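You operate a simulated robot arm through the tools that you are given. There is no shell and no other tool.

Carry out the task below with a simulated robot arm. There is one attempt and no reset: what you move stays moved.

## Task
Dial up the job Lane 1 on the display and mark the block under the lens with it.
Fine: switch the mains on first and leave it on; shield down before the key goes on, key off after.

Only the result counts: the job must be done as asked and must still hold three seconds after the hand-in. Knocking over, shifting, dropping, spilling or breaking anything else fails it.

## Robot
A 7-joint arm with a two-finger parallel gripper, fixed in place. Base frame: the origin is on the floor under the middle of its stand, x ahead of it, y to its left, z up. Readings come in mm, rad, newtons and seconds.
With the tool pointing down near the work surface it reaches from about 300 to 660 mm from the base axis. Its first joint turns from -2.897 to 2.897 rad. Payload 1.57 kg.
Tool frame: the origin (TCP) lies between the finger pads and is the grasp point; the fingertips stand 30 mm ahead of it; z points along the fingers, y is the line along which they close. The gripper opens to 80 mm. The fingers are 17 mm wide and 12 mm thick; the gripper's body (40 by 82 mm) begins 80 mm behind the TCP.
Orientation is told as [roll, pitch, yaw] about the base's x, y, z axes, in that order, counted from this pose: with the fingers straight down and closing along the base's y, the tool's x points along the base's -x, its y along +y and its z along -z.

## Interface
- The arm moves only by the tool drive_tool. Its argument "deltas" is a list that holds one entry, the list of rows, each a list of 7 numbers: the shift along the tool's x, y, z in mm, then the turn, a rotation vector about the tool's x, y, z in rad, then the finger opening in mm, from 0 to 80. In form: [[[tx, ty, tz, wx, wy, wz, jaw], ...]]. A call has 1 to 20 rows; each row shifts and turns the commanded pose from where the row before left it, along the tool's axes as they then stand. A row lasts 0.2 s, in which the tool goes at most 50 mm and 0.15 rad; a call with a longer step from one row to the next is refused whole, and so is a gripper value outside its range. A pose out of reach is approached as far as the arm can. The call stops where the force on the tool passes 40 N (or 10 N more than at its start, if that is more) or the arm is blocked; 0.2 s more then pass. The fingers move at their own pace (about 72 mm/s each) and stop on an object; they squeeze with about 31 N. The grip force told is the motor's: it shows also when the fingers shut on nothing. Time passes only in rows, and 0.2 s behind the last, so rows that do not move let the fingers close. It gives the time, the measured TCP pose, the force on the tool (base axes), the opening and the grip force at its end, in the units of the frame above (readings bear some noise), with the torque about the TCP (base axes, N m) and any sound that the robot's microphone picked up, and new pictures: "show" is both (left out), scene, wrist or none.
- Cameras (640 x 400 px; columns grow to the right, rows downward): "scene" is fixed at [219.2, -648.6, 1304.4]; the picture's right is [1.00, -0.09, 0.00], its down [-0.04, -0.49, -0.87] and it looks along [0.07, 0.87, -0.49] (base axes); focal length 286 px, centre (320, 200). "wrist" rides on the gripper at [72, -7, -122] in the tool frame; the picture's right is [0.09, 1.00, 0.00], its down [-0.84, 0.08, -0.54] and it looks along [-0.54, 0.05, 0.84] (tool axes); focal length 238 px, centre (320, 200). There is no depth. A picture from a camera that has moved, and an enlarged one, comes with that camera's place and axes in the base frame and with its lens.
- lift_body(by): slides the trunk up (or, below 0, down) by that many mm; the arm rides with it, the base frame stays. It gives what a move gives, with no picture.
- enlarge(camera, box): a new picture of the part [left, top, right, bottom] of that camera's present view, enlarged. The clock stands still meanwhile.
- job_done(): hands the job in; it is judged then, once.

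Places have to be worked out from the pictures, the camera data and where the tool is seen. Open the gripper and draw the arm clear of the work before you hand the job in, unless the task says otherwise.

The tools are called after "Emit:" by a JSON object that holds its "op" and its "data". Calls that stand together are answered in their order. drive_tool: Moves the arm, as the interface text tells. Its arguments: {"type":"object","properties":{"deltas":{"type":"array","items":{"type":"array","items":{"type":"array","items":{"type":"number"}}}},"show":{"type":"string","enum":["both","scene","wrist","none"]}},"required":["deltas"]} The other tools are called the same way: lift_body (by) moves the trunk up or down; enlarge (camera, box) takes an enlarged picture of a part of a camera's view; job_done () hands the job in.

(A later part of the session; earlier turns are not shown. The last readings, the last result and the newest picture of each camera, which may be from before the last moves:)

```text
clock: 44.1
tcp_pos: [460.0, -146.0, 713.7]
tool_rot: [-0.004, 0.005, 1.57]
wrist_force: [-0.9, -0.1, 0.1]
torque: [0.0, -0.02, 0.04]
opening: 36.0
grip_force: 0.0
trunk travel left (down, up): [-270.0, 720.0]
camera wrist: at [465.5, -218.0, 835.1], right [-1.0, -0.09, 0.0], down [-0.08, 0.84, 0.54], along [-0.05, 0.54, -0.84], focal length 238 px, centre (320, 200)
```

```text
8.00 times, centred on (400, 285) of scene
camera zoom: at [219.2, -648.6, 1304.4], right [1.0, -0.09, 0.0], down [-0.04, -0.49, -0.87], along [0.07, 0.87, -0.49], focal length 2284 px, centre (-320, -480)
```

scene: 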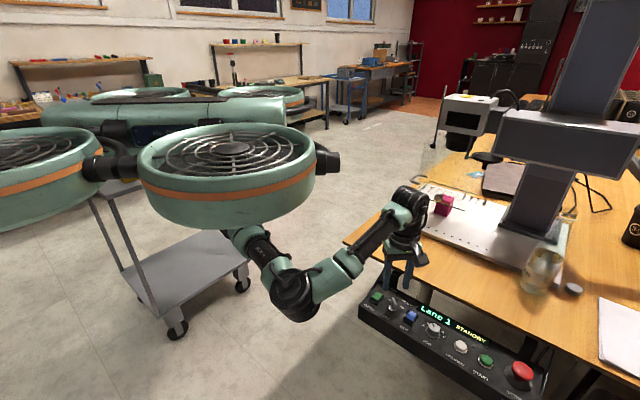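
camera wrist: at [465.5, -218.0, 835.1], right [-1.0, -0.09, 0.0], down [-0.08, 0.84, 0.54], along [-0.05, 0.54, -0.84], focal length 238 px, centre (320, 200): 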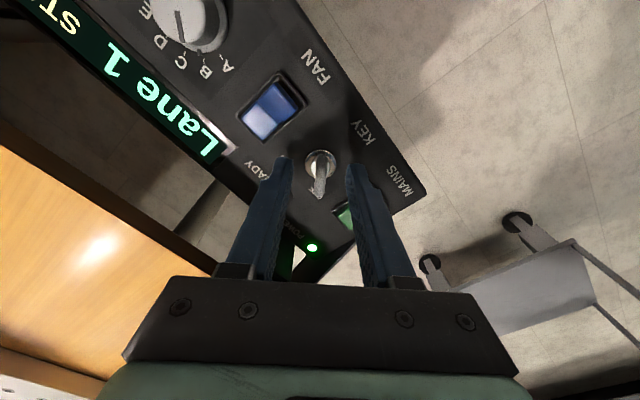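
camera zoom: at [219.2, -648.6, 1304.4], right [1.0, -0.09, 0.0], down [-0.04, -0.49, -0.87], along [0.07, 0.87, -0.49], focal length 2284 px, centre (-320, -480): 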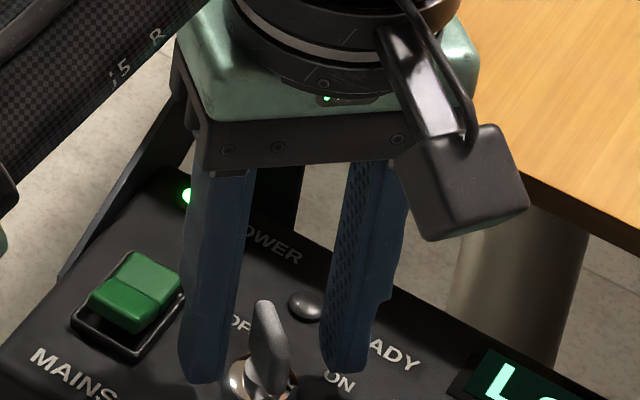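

The blade sits midway between the fingers and the key axis is at (458.7,−146.4), right under the TCP. I close on the blade.

Emit:
{"op": "drive_tool", "data": {"deltas": [[[0, 0, 0, 0, 0, 0, 2], [0, 0, 0, 0, 0, 0, 2], [0, 0, 0, 0, 0, 0, 2]]], "show": "wrist"}}

Emit:
{"op": "enlarge", "data": {"camera": "wrist", "box": [240, 110, 400, 210]}}

```text
clock: 44.9
tcp_pos: [459.5, -146.2, 713.8]
tool_rot: [-0.002, 0.004, 1.57]
wrist_force: [-3.1, -0.2, -0.9]
torque: [0.09, 0.3, 0.01]
opening: 6.9
grip_force: 26.2
trunk travel left (down, up): [-270.0, 720.0]
camera wrist: at [465.3, -218.0, 835.2], right [-1.0, -0.09, 0.0], down [-0.08, 0.84, 0.54], along [-0.05, 0.54, -0.84], focal length 238 px, centre (320, 200)
```

wrist: 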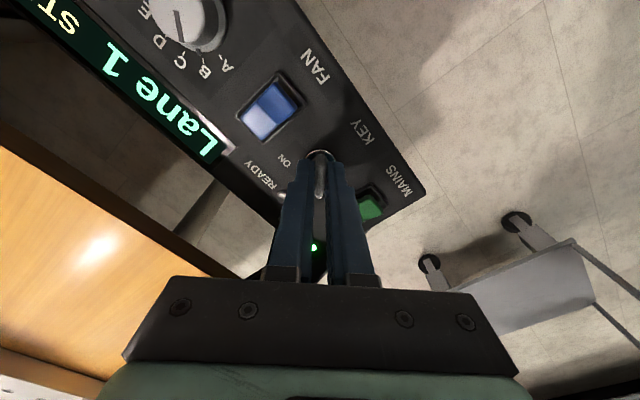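

```text
4.00 times, centred on (320, 160) of wrist
camera zoom: at [465.3, -218.0, 835.2], right [-1.0, -0.09, 0.0], down [-0.08, 0.84, 0.54], along [-0.05, 0.54, -0.84], focal length 953 px, centre (320, 360)
```

zoom: 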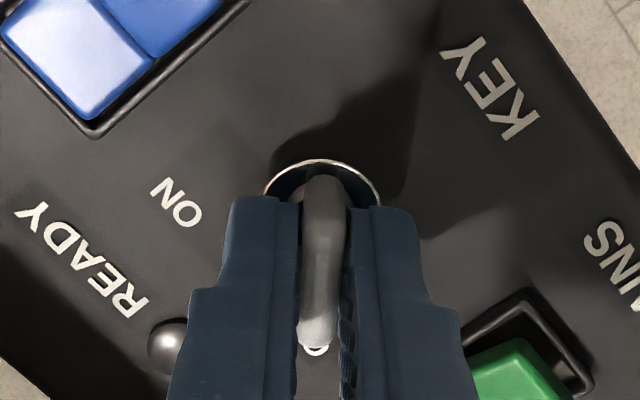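

I have the blade at 6.9 mm. Mains is on, the shield is down and the job is set, so I turn the key clockwise (seen from above) 90° to ON.

Emit:
{"op": "drive_tool", "data": {"deltas": [[[0, 0, 0, 0, 0, 0.131, 2], [0, 0, 0, 0, 0, 0.131, 2], [0, 0, 0, 0, 0, 0.131, 2], [0, 0, 0, 0, 0, 0.131, 2], [0, 0, 0, 0, 0, 0.131, 2], [0, 0, 0, 0, 0, 0.131, 2], [0, 0, 0, 0, 0, 0, 2]]], "show": "wrist"}}

Emit:
{"op": "enlarge", "data": {"camera": "wrist", "box": [240, 110, 400, 210]}}

```text
clock: 46.5
tcp_pos: [458.2, -146.7, 712.1]
tool_rot: [-0.003, 0.002, 0.782]
wrist_force: [-16.2, 2.3, -5.7]
torque: [0.15, 0.67, 0.0]
opening: 7.3
grip_force: 25.9
trunk travel left (down, up): [-270.0, 720.0]
camera wrist: at [412.2, -201.1, 835.1], right [-0.77, 0.64, 0.0], down [0.54, 0.65, 0.54], along [0.35, 0.41, -0.84], focal length 238 px, centre (320, 200)
```

wrist: 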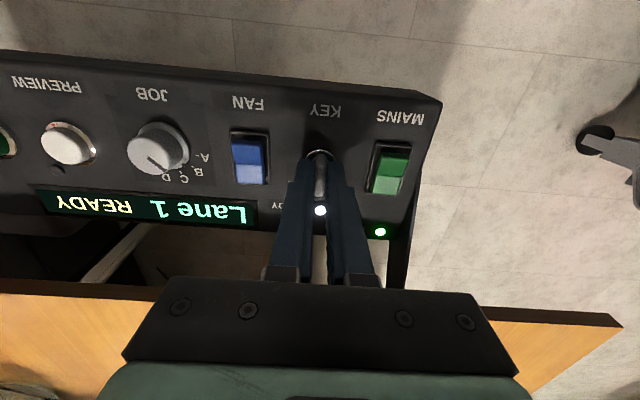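

```text
4.00 times, centred on (320, 160) of wrist
camera zoom: at [412.2, -201.1, 835.1], right [-0.77, 0.64, 0.0], down [0.54, 0.65, 0.54], along [0.35, 0.41, -0.84], focal length 953 px, centre (320, 360)
```

zoom: 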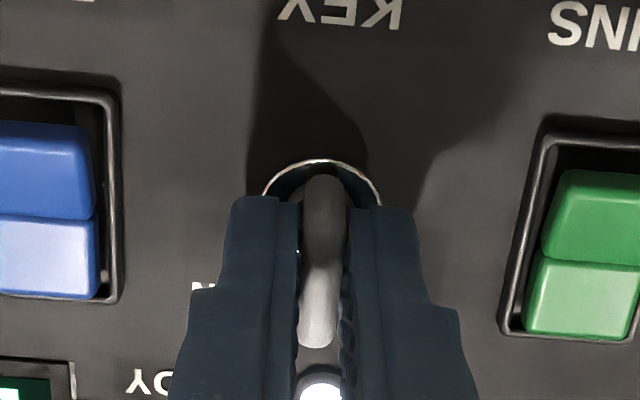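

READY is already lit on the lamp and the display, so the interlocks agree that the shield is down. I continue the turn to the ON mark, easing the sideways load by 1 mm.

Emit:
{"op": "drive_tool", "data": {"deltas": [[[0.7, 0.7, 0, 0, 0, 0.131, 2], [0, 0, 0, 0, 0, 0.131, 2], [0, 0, 0, 0, 0, 0.131, 2], [0, 0, 0, 0, 0, 0.131, 2], [0, 0, 0, 0, 0, 0.131, 2], [0, 0, 0, 0, 0, 0.12, 2], [0, 0, 0, 0, 0, 0, 2]]], "show": "wrist"}}

Emit:
{"op": "enlarge", "data": {"camera": "wrist", "box": [240, 110, 400, 210]}}

```text
clock: 48.1
tcp_pos: [459.1, -145.1, 713.3]
tool_rot: [-0.004, -0.003, 0.008]
wrist_force: [-17.1, 6.7, -10.8]
torque: [0.42, 0.2, 0.01]
opening: 6.9
grip_force: 25.6
trunk travel left (down, up): [-270.0, 720.0]
camera wrist: at [386.2, -152.6, 834.9], right [-0.1, 0.99, 0.0], down [0.84, 0.09, 0.54], along [0.54, 0.05, -0.84], focal length 238 px, centre (320, 200)
```

wrist: 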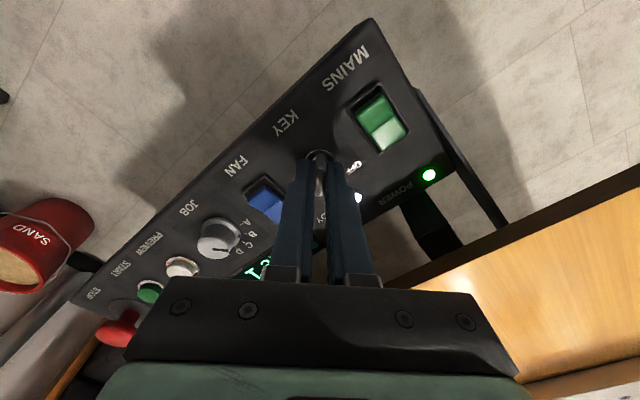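

```text
4.00 times, centred on (320, 160) of wrist
camera zoom: at [386.2, -152.6, 834.9], right [-0.1, 0.99, 0.0], down [0.84, 0.09, 0.54], along [0.54, 0.05, -0.84], focal length 953 px, centre (320, 360)
```

zoom: 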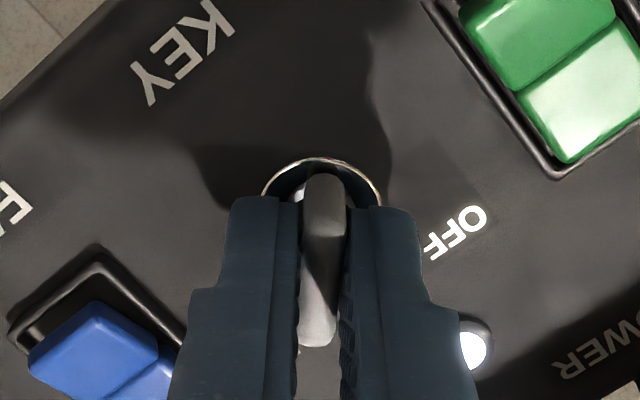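

The key has turned with the tool to ON. I open the fingers and lift clear, then check the panel.

Emit:
{"op": "drive_tool", "data": {"deltas": [[[0, 0, 0, 0, 0, 0, 36], [0, 0, 0, 0, 0, 0, 36], [0, 0, -15, 0, 0, 0, 36], [0, 0, -25, 0, 0, 0, 36], [0, 0, -30, 0, 0, 0, 36]]], "show": "both"}}

Emit:
{"op": "enlarge", "data": {"camera": "scene", "box": [360, 270, 520, 372]}}

Emit:
{"op": "enlarge", "data": {"camera": "wrist", "box": [60, 150, 260, 275]}}

```text
clock: 49.3
tcp_pos: [459.9, -146.7, 785.9]
tool_rot: [-0.004, -0.002, 0.007]
wrist_force: [-0.4, -0.9, -0.3]
torque: [0.02, -0.02, -0.01]
opening: 35.6
grip_force: 0.1
trunk travel left (down, up): [-270.0, 720.0]
camera wrist: at [386.6, -153.2, 906.7], right [-0.1, 0.99, 0.0], down [0.83, 0.09, 0.54], along [0.54, 0.05, -0.84], focal length 238 px, centre (320, 200)
```

scene: 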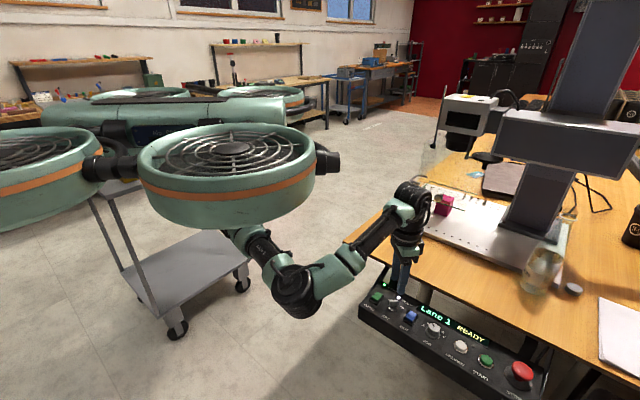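
wrist: 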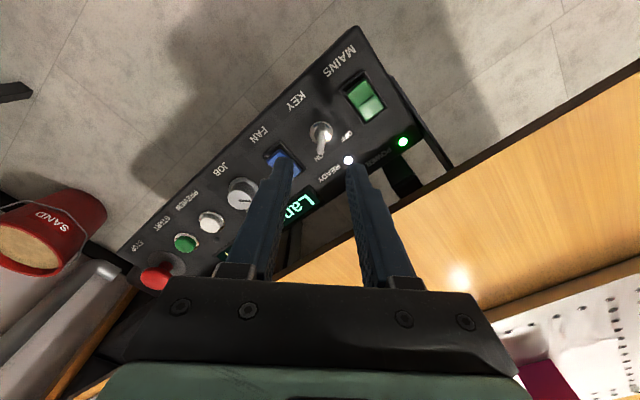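

```text
3.92 times, centred on (440, 321) of scene
camera zoom: at [219.2, -648.6, 1304.4], right [1.0, -0.09, 0.0], down [-0.04, -0.49, -0.87], along [0.07, 0.87, -0.49], focal length 1120 px, centre (-151, -274)
```

zoom: 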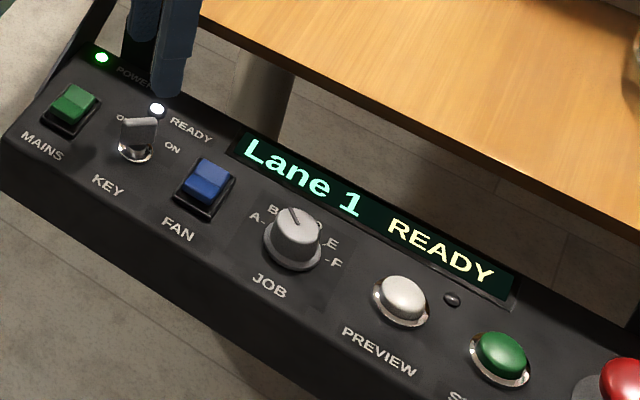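

```text
3.20 times, centred on (160, 212) of wrist
camera zoom: at [386.6, -153.2, 906.7], right [-0.1, 0.99, 0.0], down [0.83, 0.09, 0.54], along [0.54, 0.05, -0.84], focal length 763 px, centre (832, 160)
```

zoom: 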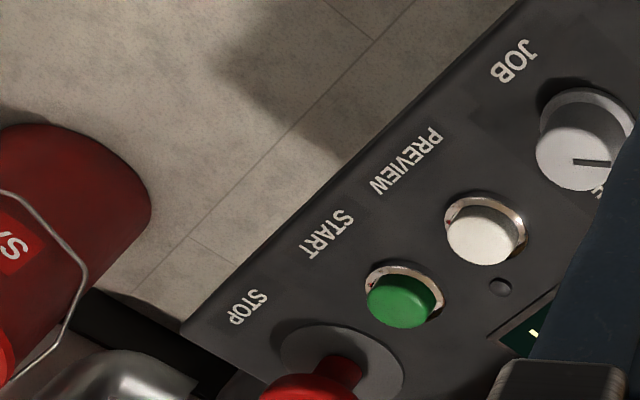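

The panel shows Lane 1 / READY with the key ON. START is at about (u 650, n 220) → (616,−305), roughly 687 mm out, so I'll use a modest outward tilt along its azimuth (−0.46 rad). I close the fingers and go to hover over it.

Emit:
{"op": "drive_tool", "data": {"deltas": [[[0, 0, 0, 0, 0, 0.117, 0], [0, 0, 0, 0, 0, 0.117, 0], [0, 0, 0, 0, 0, 0.117, 0], [0, 0, 0, 0, 0, 0.116, 0], [0, 0, 0, 0, -0.117, 0, 0], [0, 0, 0, 0, -0.117, 0, 0], [0, 0, 0, 0, -0.116, 0, 0], [-38, -14.5, 13.9, 0, 0, 0, 0], [-38, -14.5, 13.9, 0, 0, 0, 0], [-38, -14.5, 13.9, 0, 0, 0, 0], [-38, -14.5, 13.9, 0, 0, 0, 0], [-37.9, -14.5, 13.7, 0, 0, 0, 0], [0, 0, 0, 0, 0, 0, 0]]], "show": "both"}}

Emit:
{"op": "enlarge", "data": {"camera": "wrist", "box": [220, 60, 420, 185]}}

Emit:
{"op": "enlarge", "data": {"camera": "scene", "box": [420, 290, 560, 392]}}

```text
clock: 52.1
tcp_pos: [607.9, -300.0, 787.7]
tool_rot: [-0.005, -0.356, -0.458]
wrist_force: [0.0, 0.8, -0.1]
torque: [0.02, -0.03, 0.02]
opening: 0.0
grip_force: 21.4
trunk travel left (down, up): [-270.0, 720.0]
camera wrist: at [505.7, -257.3, 875.9], right [0.36, 0.93, -0.04], down [0.57, -0.19, 0.8], along [0.74, -0.31, -0.6], focal length 238 px, centre (320, 200)
```

scene: 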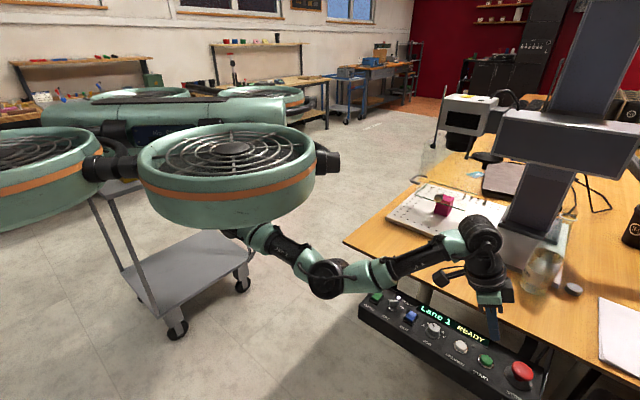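
wrist: 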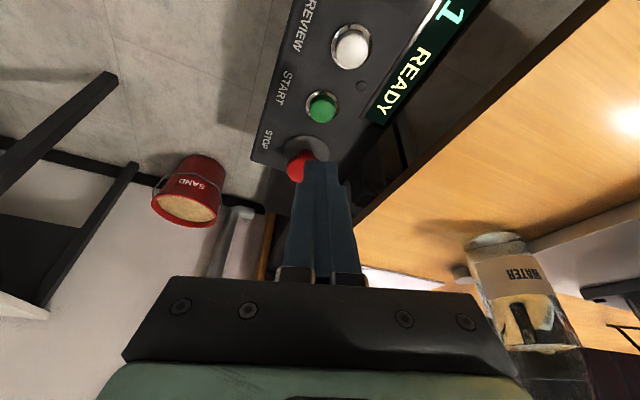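

```text
3.20 times, centred on (320, 122) of wrist
camera zoom: at [505.7, -257.3, 875.9], right [0.36, 0.93, -0.04], down [0.57, -0.19, 0.8], along [0.74, -0.31, -0.6], focal length 763 px, centre (320, 448)
```

zoom: 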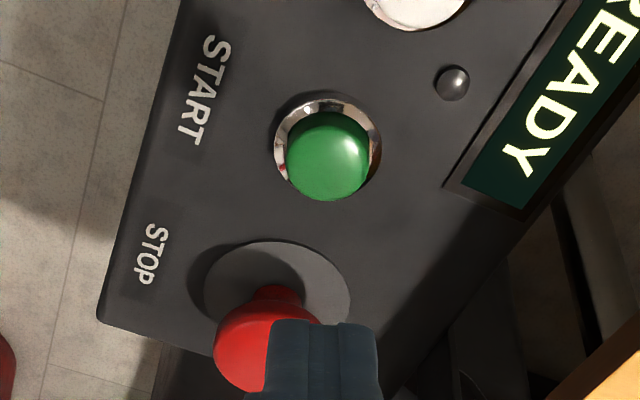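

```text
3.92 times, centred on (490, 341) of scene
camera zoom: at [219.2, -648.6, 1304.4], right [1.0, -0.09, 0.0], down [-0.04, -0.49, -0.87], along [0.07, 0.87, -0.49], focal length 1120 px, centre (-347, -353)
```

zoom: 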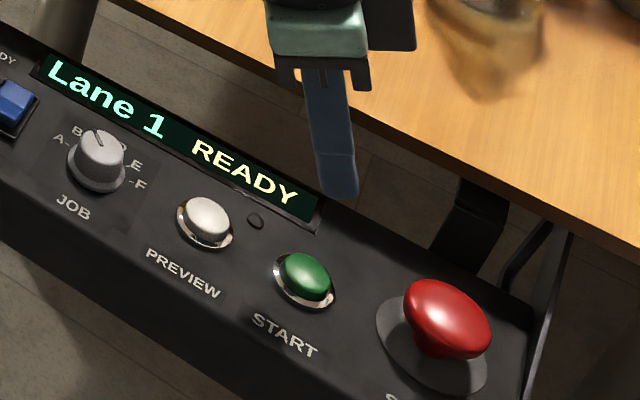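

The tip is right above START (centre about (618,−306)). I shift 3 mm outward, descend near the cap and press in small steps.

Emit:
{"op": "drive_tool", "data": {"deltas": [[[-3.4, 0, 1.3, 0, 0, 0, 0], [7, 0, 18.7, 0, 0, 0, 0], [7, 0, 18.7, 0, 0, 0, 0], [6.3, 0, 16.9, 0, 0, 0, 0], [1, 0, 2.8, 0, 0, 0, 0], [1, 0, 2.8, 0, 0, 0, 0], [1, 0, 2.8, 0, 0, 0, 0]]], "show": "wrist"}}

Emit:
{"op": "enlarge", "data": {"camera": "scene", "box": [420, 290, 560, 392]}}

Emit:
{"op": "enlarge", "data": {"camera": "wrist", "box": [240, 90, 400, 190]}}

```text
clock: 53.7
tcp_pos: [610.4, -303.2, 719.0]
tool_rot: [-0.004, -0.353, -0.458]
wrist_force: [-0.3, 0.5, 0.4]
torque: [-0.01, 0.0, 0.0]
opening: 0.0
grip_force: 20.8
trunk travel left (down, up): [-270.0, 720.0]
camera wrist: at [508.7, -259.7, 806.8], right [0.36, 0.93, -0.04], down [0.57, -0.19, 0.8], along [0.74, -0.31, -0.6], focal length 238 px, centre (320, 200)
```

wrist: 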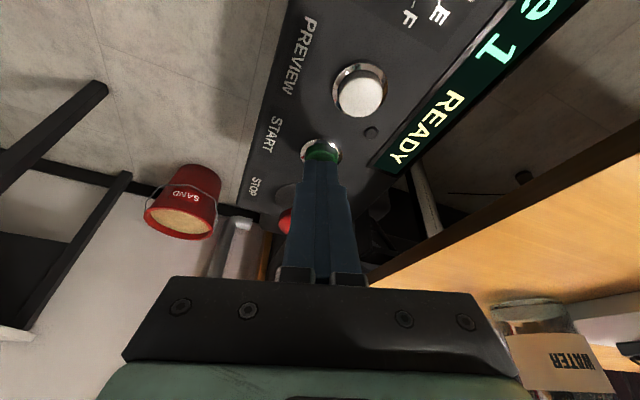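

```text
3.92 times, centred on (490, 341) of scene
camera zoom: at [219.2, -648.6, 1304.4], right [1.0, -0.09, 0.0], down [-0.04, -0.49, -0.87], along [0.07, 0.87, -0.49], focal length 1120 px, centre (-347, -353)
```

zoom: 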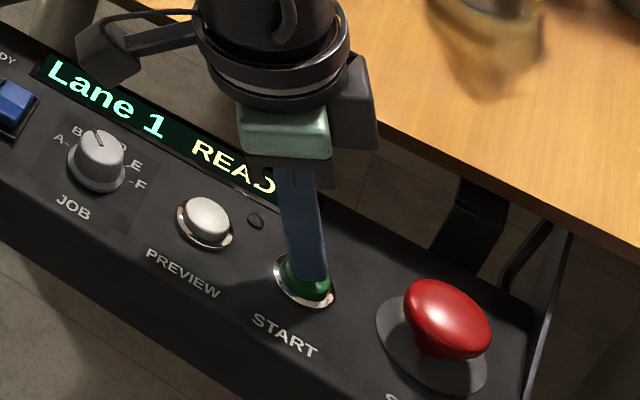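

```text
4.00 times, centred on (320, 140) of wrist
camera zoom: at [508.7, -259.7, 806.8], right [0.36, 0.93, -0.04], down [0.57, -0.19, 0.8], along [0.74, -0.31, -0.6], focal length 953 px, centre (320, 440)
```

zoom: 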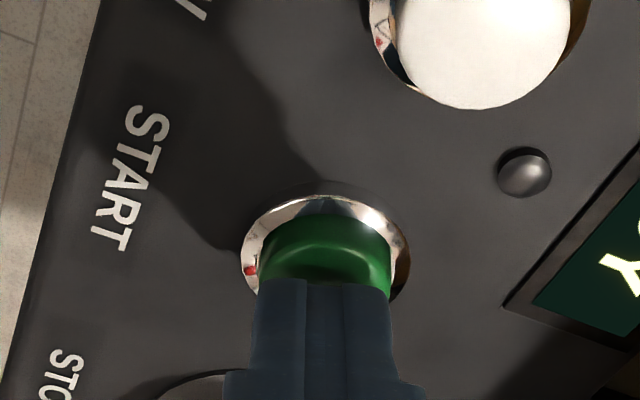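

The tip is just above the cap with no contact force yet. I keep pressing in small steps.

Emit:
{"op": "drive_tool", "data": {"deltas": [[[0.9, 0, 2.3, 0, 0, 0, 0], [0.9, 0, 2.3, 0, 0, 0, 0], [0.9, 0, 2.3, 0, 0, 0, 0], [0.9, 0, 2.3, 0, 0, 0, 0]]], "show": "none"}}

Emit:
{"op": "enlarge", "data": {"camera": "scene", "box": [400, 280, 540, 382]}}

```text
clock: 54.7
tcp_pos: [611.0, -302.5, 710.5]
tool_rot: [-0.003, -0.357, -0.459]
wrist_force: [-0.4, 2.2, 6.1]
torque: [0.07, 0.0, -0.01]
opening: 0.3
grip_force: 21.5
trunk travel left (down, up): [-270.0, 720.0]
heard: click
```

```text
3.92 times, centred on (470, 331) of scene
camera zoom: at [219.2, -648.6, 1304.4], right [1.0, -0.09, 0.0], down [-0.04, -0.49, -0.87], along [0.07, 0.87, -0.49], focal length 1120 px, centre (-268, -314)
```

zoom: 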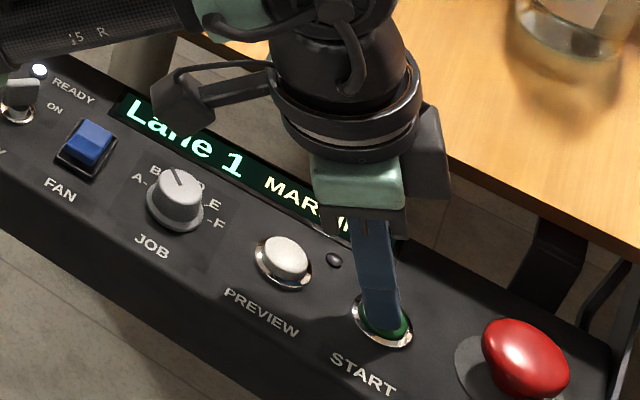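

A click was heard and the display shows "MARKING". I lift off the button and wait for the marking to finish.

Emit:
{"op": "drive_tool", "data": {"deltas": [[[-3.5, 0, -9.4, 0, 0, 0, 0], [-7, 0, -18.7, 0, 0, 0, 0], [-10.5, 0, -28, 0, 0, 0, 0], [0, 0, 0, 0, 0, 0, 0], [0, 0, 0, 0, 0, 0, 0], [0, 0, 0, 0, 0, 0, 0]]], "show": "none"}}

Emit:
{"op": "enlarge", "data": {"camera": "scene", "box": [380, 280, 520, 372]}}

Emit:
{"op": "enlarge", "data": {"camera": "scene", "box": [400, 120, 500, 220]}}

```text
clock: 56.1
tcp_pos: [610.5, -302.4, 769.2]
tool_rot: [-0.003, -0.357, -0.457]
wrist_force: [-0.5, -0.2, -0.4]
torque: [-0.06, 0.01, 0.01]
opening: 0.3
grip_force: 20.9
trunk travel left (down, up): [-270.0, 720.0]
```

```text
4.35 times, centred on (450, 326) of scene
camera zoom: at [219.2, -648.6, 1304.4], right [1.0, -0.09, 0.0], down [-0.04, -0.49, -0.87], along [0.07, 0.87, -0.49], focal length 1242 px, centre (-245, -348)
```

zoom: 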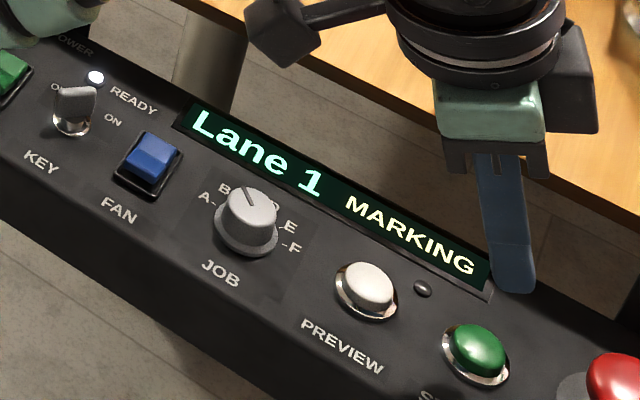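

```text
4.00 times, centred on (450, 170) of scene
camera zoom: at [219.2, -648.6, 1304.4], right [1.0, -0.09, 0.0], down [-0.04, -0.49, -0.87], along [0.07, 0.87, -0.49], focal length 1142 px, centre (-200, 320)
```

zoom: 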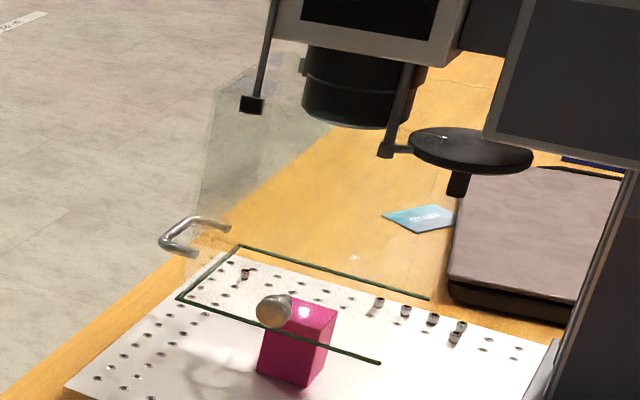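

Marking is in progress, with a bright laser spot on the block. While it runs I level the tool and move above the key (yaw 0, fingers along y), without touching anything.

Emit:
{"op": "drive_tool", "data": {"deltas": [[[0, 0, 0, 0, 0.119, 0, 36], [0, 0, 0, 0, 0.119, 0, 36], [0, 0, 0, 0, 0.119, 0, 36], [0, 0, 0, 0, 0, -0.114, 36], [0, 0, 0, 0, 0, -0.114, 36], [0, 0, 0, 0, 0, -0.114, 36], [0, 0, 0, 0, 0, -0.115, 36], [30.4, 31.2, 0, 0, 0, 0, 36], [30.4, 31.2, 0, 0, 0, 0, 36], [30.4, 31.2, 0, 0, 0, 0, 36], [30.4, 31.2, 0, 0, 0, 0, 36], [30.2, 31.2, 0, 0, 0, 0, 36], [0, 0, 0, 0, 0, 0, 36]]], "show": "wrist"}}

Emit:
{"op": "enlarge", "data": {"camera": "scene", "box": [380, 280, 520, 372]}}

Emit:
{"op": "enlarge", "data": {"camera": "wrist", "box": [240, 100, 400, 200]}}

```text
clock: 58.9
tcp_pos: [594.2, -254.0, 780.5]
tool_rot: [-0.002, 0.003, 0.0]
wrist_force: [0.5, 0.9, -0.2]
torque: [0.01, -0.03, -0.01]
opening: 36.0
grip_force: 0.0
out of reach, approached as far as the arm can: row 2, 3, 8, 9, 10, 11, 12
trunk travel left (down, up): [-270.0, 720.0]
camera wrist: at [520.8, -260.3, 902.1], right [-0.09, 1.0, 0.0], down [0.84, 0.08, 0.54], along [0.54, 0.05, -0.84], focal length 238 px, centre (320, 200)
```

wrist: 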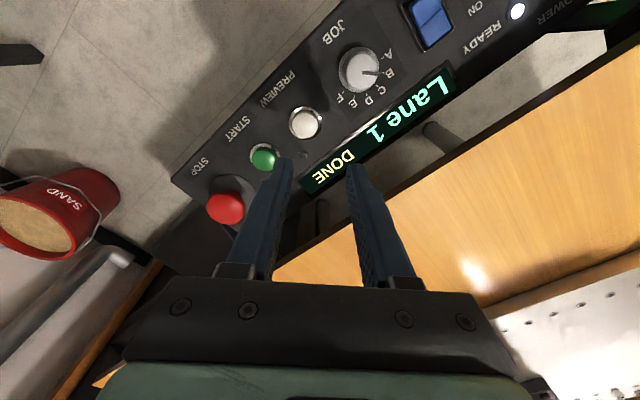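

```text
4.35 times, centred on (450, 326) of scene
camera zoom: at [219.2, -648.6, 1304.4], right [1.0, -0.09, 0.0], down [-0.04, -0.49, -0.87], along [0.07, 0.87, -0.49], focal length 1242 px, centre (-245, -348)
```

zoom: 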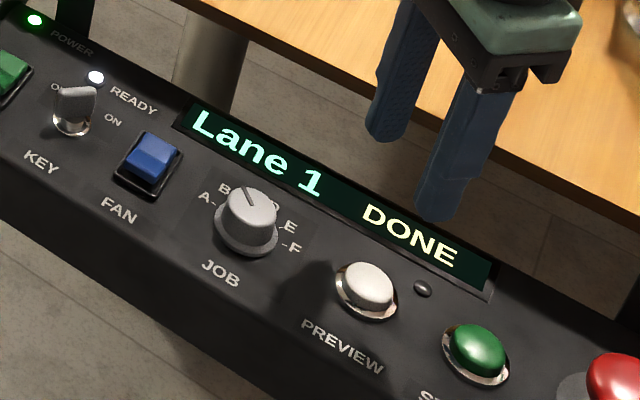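

```text
4.00 times, centred on (320, 150) of wrist
camera zoom: at [520.8, -260.3, 902.1], right [-0.09, 1.0, 0.0], down [0.84, 0.08, 0.54], along [0.54, 0.05, -0.84], focal length 953 px, centre (320, 400)
```

zoom: 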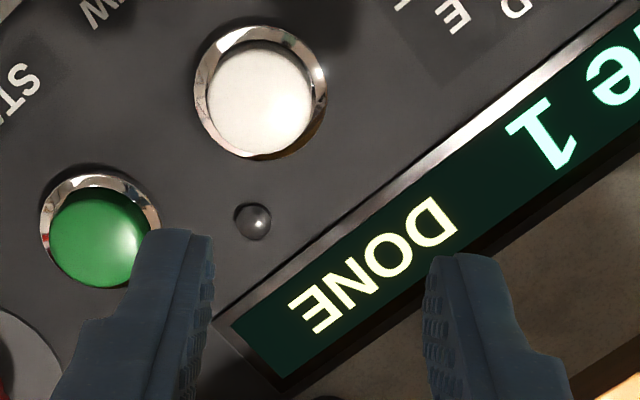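

The display shows "DONE" with Lane 1. The last move was reported partly out of reach, so I issue a short hold to see where the arm settles before going on.

Emit:
{"op": "drive_tool", "data": {"deltas": [[[0, 0, 0, 0, 0, 0, 36], [0, 0, 0, 0, 0, 0, 36]]], "show": "both"}}

```text
clock: 59.5
tcp_pos: [592.7, -253.8, 779.9]
tool_rot: [0.0, 0.004, -0.002]
wrist_force: [0.5, -0.1, -0.5]
torque: [-0.02, 0.01, -0.03]
opening: 36.2
grip_force: 0.1
trunk travel left (down, up): [-270.0, 720.0]
camera wrist: at [520.8, -260.4, 902.0], right [-0.09, 1.0, 0.0], down [0.84, 0.08, 0.54], along [0.54, 0.05, -0.84], focal length 238 px, centre (320, 200)
```

scene: 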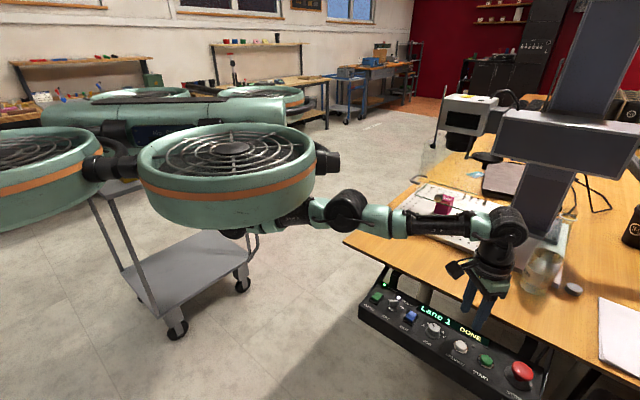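
wrist: 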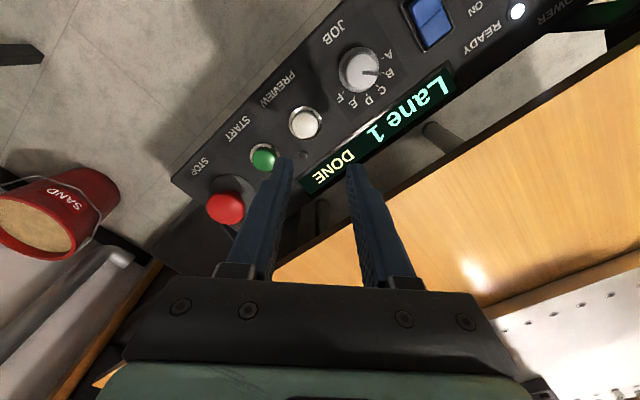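

The arm has straightened out with its elbow nearly extended. I try a small retreat towards the base and upwards to get it out of that stretched pose.

Emit:
{"op": "drive_tool", "data": {"deltas": [[[15, -6, -10, 0, 0, 0, 36], [15, -6, -10, 0, 0, 0, 36], [0, 0, 0, 0, 0, 0, 36]]], "show": "scene"}}

```text
clock: 60.3
tcp_pos: [577.7, -271.6, 804.4]
tool_rot: [0.002, 0.006, -0.003]
wrist_force: [1.0, 0.3, 0.5]
torque: [0.0, 0.01, -0.02]
opening: 35.8
grip_force: 0.0
out of reach, approached as far as the arm can: row 1, 2
trunk travel left (down, up): [-270.0, 720.0]
```

scene: 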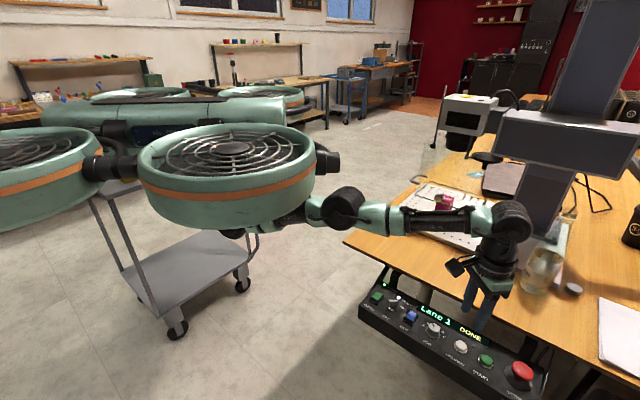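

The arm slides along its maximum-reach sphere. I try a purely radial inward pull with an outward tilt so the wrist comes closer and the elbow has to bend.

Emit:
{"op": "drive_tool", "data": {"deltas": [[[36, 17, 0, 0, 0, 0, 36], [36, 17, 0, 0, 0, 0, 36], [36, 17, 0, 0, 0, 0, 36], [0, 0, 0, 0, 0, 0, 36]]], "show": "scene"}}

```text
clock: 61.3
tcp_pos: [575.7, -272.2, 809.7]
tool_rot: [-0.003, 0.003, -0.001]
wrist_force: [-0.5, 0.2, 0.0]
torque: [-0.04, 0.02, 0.0]
opening: 36.0
grip_force: 0.2
out of reach, approached as far as the arm can: row 1, 2, 3
trunk travel left (down, up): [-270.0, 720.0]
```

scene: 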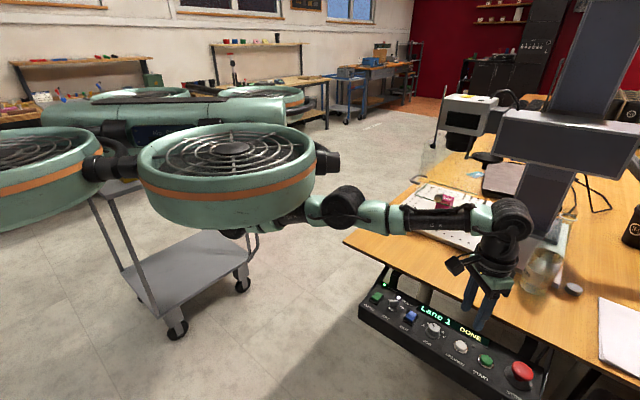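

The arm refuses to come in, so I look closely at its posture.

Emit:
{"op": "enlarge", "data": {"camera": "scene", "box": [220, 150, 560, 340]}}

```text
1.88 times, centred on (390, 245) of scene
camera zoom: at [219.2, -648.6, 1304.4], right [1.0, -0.09, 0.0], down [-0.04, -0.49, -0.87], along [0.07, 0.87, -0.49], focal length 538 px, centre (188, 115)
```

zoom: 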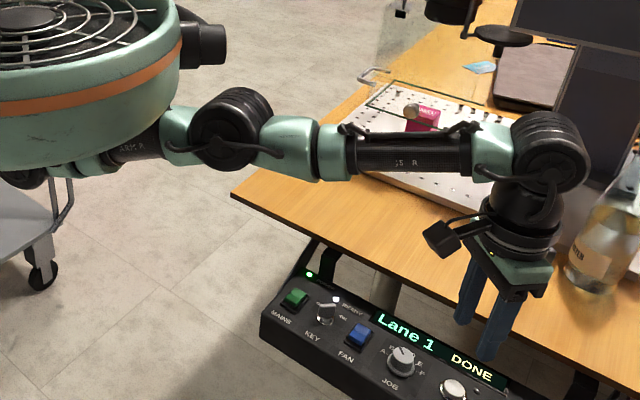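

The arm is fully straight, so an inward command has no leverage. Raising the hand will bend the elbow again, so I command upward motion with a slight inward pull; the space above is free.

Emit:
{"op": "drive_tool", "data": {"deltas": [[[8, 4, -40, 0, 0, 0, 36], [8, 4, -40, 0, 0, 0, 36], [8, 4, -40, 0, 0, 0, 36], [8, 4, -40, 0, 0, 0, 36], [0, 0, 0, 0, 0, 0, 36]]], "show": "scene"}}

```text
clock: 62.5
tcp_pos: [542.4, -244.7, 938.9]
tool_rot: [-0.016, -0.009, 0.02]
wrist_force: [-0.1, 0.2, 0.4]
torque: [0.0, -0.04, 0.0]
opening: 36.0
grip_force: 0.1
out of reach, approached as far as the arm can: row 2, 3, 4
trunk travel left (down, up): [-270.0, 720.0]
```

scene: 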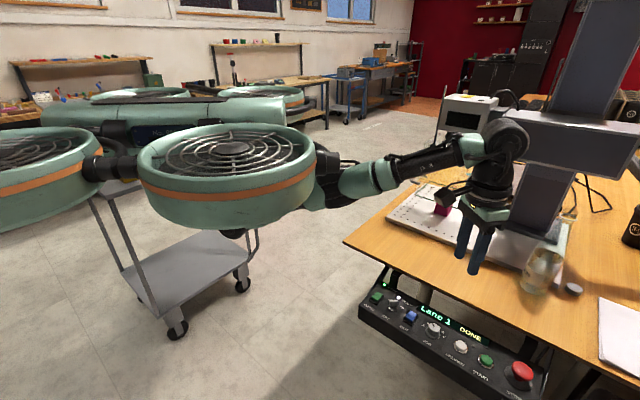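

The arm rose and came in (radius 595). I try a pure inward move now.

Emit:
{"op": "drive_tool", "data": {"deltas": [[[27, 12, 0, 0, 0, 0, 36], [27, 12, 0, 0, 0, 0, 36], [27, 12, 0, 0, 0, 0, 36], [0, 0, 0, 0, 0, 0, 36]]], "show": "scene"}}

```text
clock: 63.1
tcp_pos: [524.8, -175.3, 916.3]
tool_rot: [0.068, 0.028, 0.088]
wrist_force: [0.2, 0.8, -0.7]
torque: [0.03, 0.03, 0.02]
opening: 36.0
grip_force: 0.2
trunk travel left (down, up): [-270.0, 720.0]
stopped in row 3: the arm was blocked; the commanded pose is now the measured one
```

scene: 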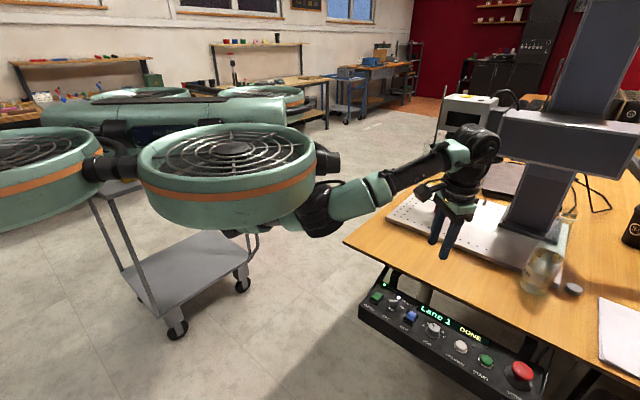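

The elbow has folded down again and the arm is out of the stretched pose. I level the tool and move above the key at a safe height.

Emit:
{"op": "drive_tool", "data": {"deltas": [[[0, 0, 0, 0.068, -0.028, 0.088, 36], [22, 9.6, 0, 0, 0, 0, 36], [22, 9.6, 0, 0, 0, 0, 36], [22, 9.7, 0, 0, 0, 0, 36], [0, 0, 0, 0, 0, 0, 36]]], "show": "both"}}

Emit:
{"op": "enlarge", "data": {"camera": "scene", "box": [360, 270, 520, 372]}}

```text
clock: 64.3
tcp_pos: [455.7, -147.4, 915.7]
tool_rot: [0.0, 0.006, -0.003]
wrist_force: [0.9, 0.2, 0.5]
torque: [0.0, 0.01, 0.0]
opening: 36.0
grip_force: 0.0
trunk travel left (down, up): [-270.0, 720.0]
camera wrist: at [382.1, -153.0, 1037.5], right [-0.09, 1.0, 0.0], down [0.84, 0.08, 0.54], along [0.54, 0.05, -0.84], focal length 238 px, centre (320, 200)
```

scene: 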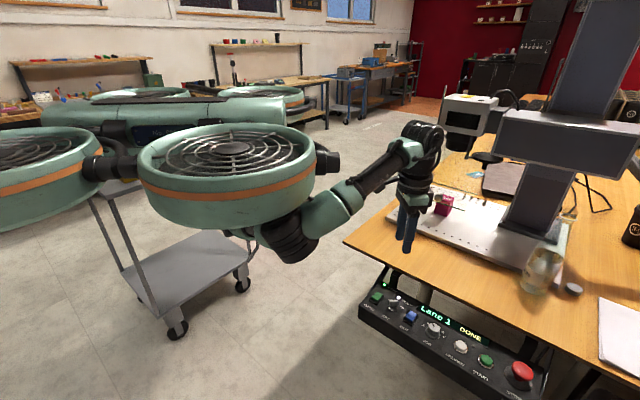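
wrist: 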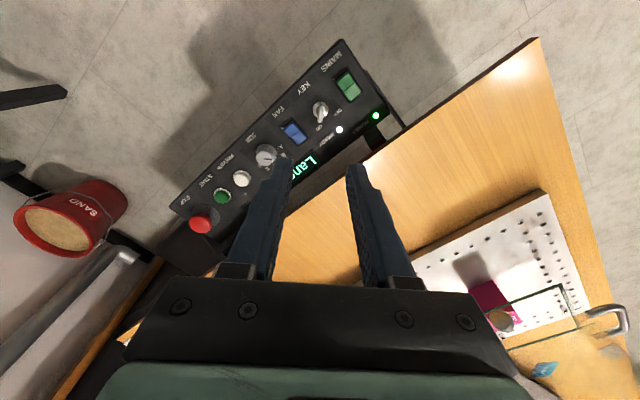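

```text
3.92 times, centred on (440, 321) of scene
camera zoom: at [219.2, -648.6, 1304.4], right [1.0, -0.09, 0.0], down [-0.04, -0.49, -0.87], along [0.07, 0.87, -0.49], focal length 1120 px, centre (-151, -274)
```

zoom: 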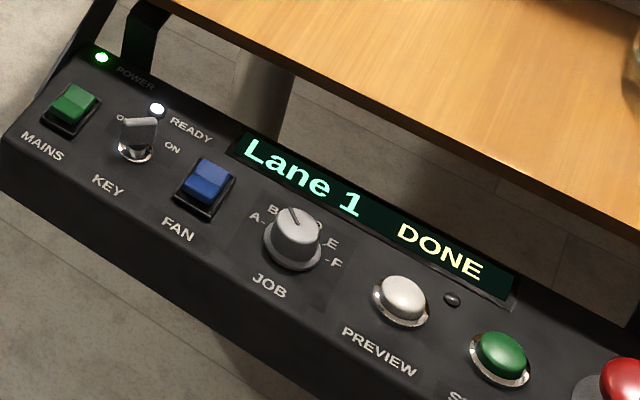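

The arm is well posed again, and the display still shows Lane 1 / DONE. I descend towards the key, which stands at ON with its blade along x.

Emit:
{"op": "drive_tool", "data": {"deltas": [[[-2.7, 1, 26, 0, 0, 0, 36], [0, 0, 26, 0, 0, 0, 36], [0, 0, 26, 0, 0, 0, 36], [0, 0, 26, 0, 0, 0, 36], [0, 0, 26, 0, 0, 0, 36], [0, 0, 0, 0, 0, 0, 36]]], "show": "wrist"}}

Emit:
{"op": "enlarge", "data": {"camera": "wrist", "box": [240, 100, 400, 200]}}

```text
clock: 65.7
tcp_pos: [462.3, -144.0, 788.2]
tool_rot: [-0.001, 0.003, -0.004]
wrist_force: [-0.5, 0.0, -0.3]
torque: [0.01, 0.02, 0.01]
opening: 35.9
grip_force: 0.2
trunk travel left (down, up): [-270.0, 720.0]
camera wrist: at [389.2, -150.3, 909.9], right [-0.09, 1.0, 0.0], down [0.84, 0.08, 0.54], along [0.54, 0.05, -0.84], focal length 238 px, centre (320, 200)
```

wrist: 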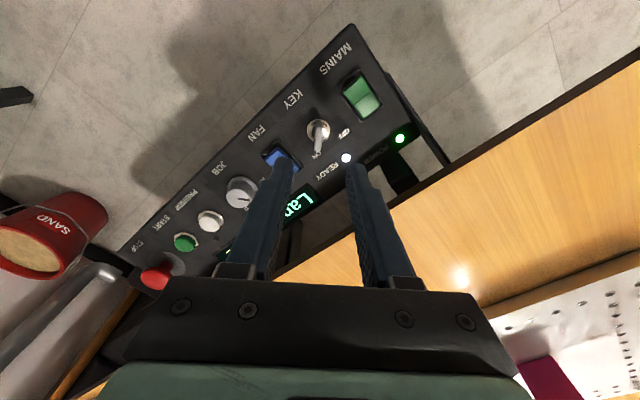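

```text
4.00 times, centred on (320, 150) of wrist
camera zoom: at [389.2, -150.3, 909.9], right [-0.09, 1.0, 0.0], down [0.84, 0.08, 0.54], along [0.54, 0.05, -0.84], focal length 953 px, centre (320, 400)
```

zoom: 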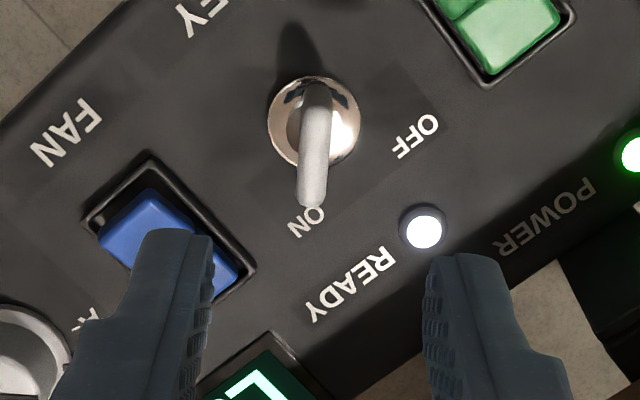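

The key axis is at (458.5,−146) and the TCP is off by about 3 mm, so I correct and descend around the blade.

Emit:
{"op": "drive_tool", "data": {"deltas": [[[3, -2.2, 20, 0, 0, 0, 36], [0, 0, 20, 0, 0, 0, 36], [0, 0, 20, 0, 0, 0, 36], [0, 0, 14, 0, 0, 0, 36], [0, 0, 0, 0, 0, 0, 36]]], "show": "wrist"}}

Emit:
{"op": "enlarge", "data": {"camera": "wrist", "box": [240, 110, 400, 210]}}

```text
clock: 66.9
tcp_pos: [456.1, -148.9, 712.7]
tool_rot: [-0.002, 0.003, -0.003]
wrist_force: [-0.2, 0.4, 0.1]
torque: [0.0, -0.03, 0.0]
opening: 36.0
grip_force: 0.1
trunk travel left (down, up): [-270.0, 720.0]
camera wrist: at [385.0, -154.6, 834.7], right [-0.09, 1.0, 0.0], down [0.84, 0.08, 0.54], along [0.54, 0.05, -0.84], focal length 238 px, centre (320, 200)
```

wrist: 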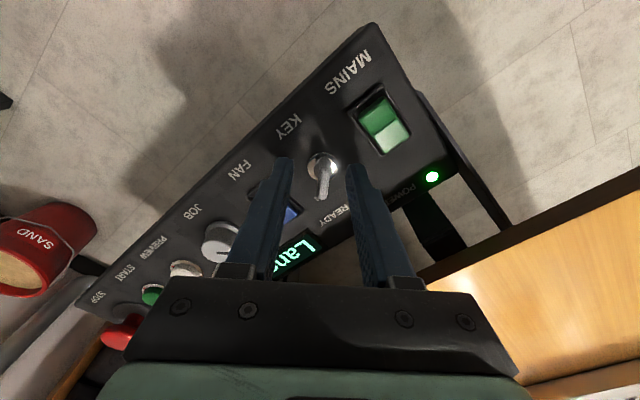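

```text
4.00 times, centred on (320, 160) of wrist
camera zoom: at [385.0, -154.6, 834.7], right [-0.09, 1.0, 0.0], down [0.84, 0.08, 0.54], along [0.54, 0.05, -0.84], focal length 953 px, centre (320, 360)
```

zoom: 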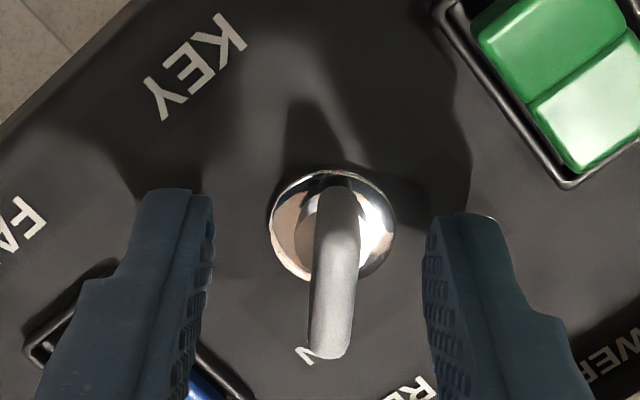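

The blade is about 2 mm off centre, so I correct and close on it.

Emit:
{"op": "drive_tool", "data": {"deltas": [[[-1.6, 2, 0, 0, 0, 0, 36], [0, 0, 0, 0, 0, 0, 36], [0, 0, 0, 0, 0, 0, 2], [0, 0, 0, 0, 0, 0, 2], [0, 0, 0, 0, 0, 0, 2]]], "show": "wrist"}}

Emit:
{"op": "enlarge", "data": {"camera": "wrist", "box": [240, 110, 400, 210]}}

```text
clock: 68.1
tcp_pos: [459.5, -146.1, 713.9]
tool_rot: [-0.003, 0.003, -0.001]
wrist_force: [0.0, 6.3, 1.8]
torque: [0.29, 0.17, 0.03]
opening: 7.0
grip_force: 26.7
trunk travel left (down, up): [-270.0, 720.0]
camera wrist: at [386.4, -152.3, 834.9], right [-0.09, 1.0, 0.0], down [0.84, 0.08, 0.54], along [0.54, 0.05, -0.84], focal length 238 px, centre (320, 200)
```

wrist: 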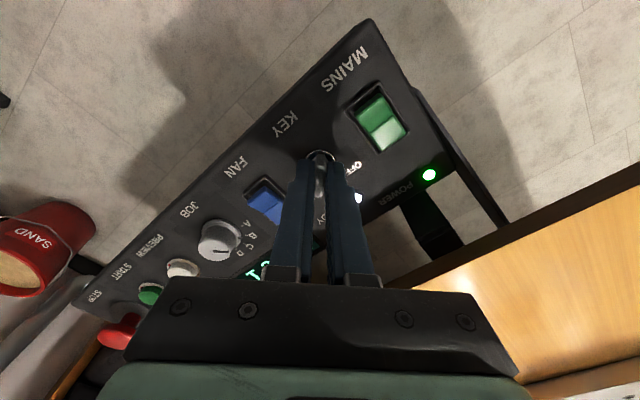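

```text
4.00 times, centred on (320, 160) of wrist
camera zoom: at [386.4, -152.3, 834.9], right [-0.09, 1.0, 0.0], down [0.84, 0.08, 0.54], along [0.54, 0.05, -0.84], focal length 953 px, centre (320, 360)
```

zoom: 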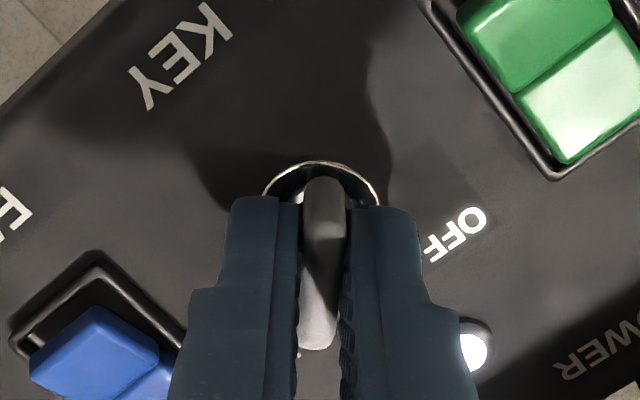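

I have a good grip on the key. I turn it counter-clockwise 90° back to OFF.

Emit:
{"op": "drive_tool", "data": {"deltas": [[[0, 0, 0, 0, 0, -0.131, 2], [0, 0, 0, 0, 0, -0.131, 2], [0, 0, 0, 0, 0, -0.131, 2], [0, 0, 0, 0, 0, -0.131, 2], [0, 0, 0, 0, 0, -0.131, 2], [0, 0, 0, 0, 0, -0.131, 2], [0, 0, 0, 0, 0, -0.131, 2], [0, 0, 0, 0, 0, -0.131, 2], [0, 0, 0, 0, 0, -0.131, 2], [0, 0, 0, 0, 0, -0.131, 2], [0, 0, 0, 0, 0, -0.131, 2], [0, 0, 0, 0, 0, -0.13, 2], [0, 0, 0, 0, 0, 0, 2]]], "show": "wrist"}}

Emit:
{"op": "enlarge", "data": {"camera": "wrist", "box": [240, 110, 400, 210]}}

```text
clock: 70.9
tcp_pos: [459.3, -147.3, 714.2]
tool_rot: [0.004, 0.002, 1.567]
wrist_force: [-1.8, -9.6, -7.6]
torque: [-0.61, -0.36, 0.02]
opening: 6.9
grip_force: 26.6
trunk travel left (down, up): [-270.0, 720.0]
camera wrist: at [466.1, -218.3, 835.0], right [-1.0, -0.09, 0.0], down [-0.07, 0.84, 0.54], along [-0.05, 0.54, -0.84], focal length 238 px, centre (320, 200)
```

wrist: 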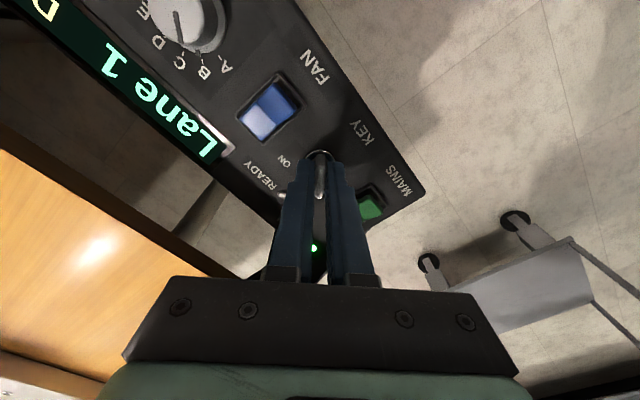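

```text
4.00 times, centred on (320, 160) of wrist
camera zoom: at [466.1, -218.3, 835.0], right [-1.0, -0.09, 0.0], down [-0.07, 0.84, 0.54], along [-0.05, 0.54, -0.84], focal length 953 px, centre (320, 360)
```

zoom: 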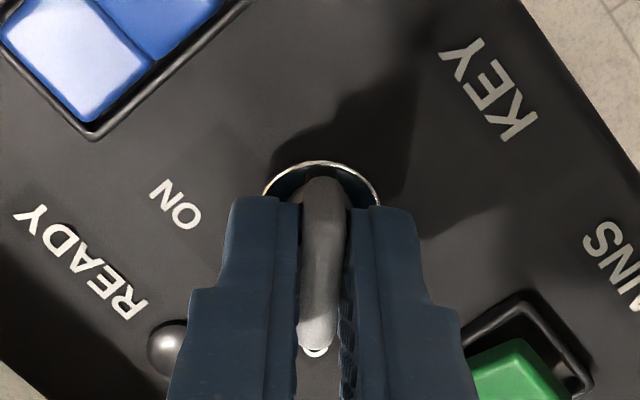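

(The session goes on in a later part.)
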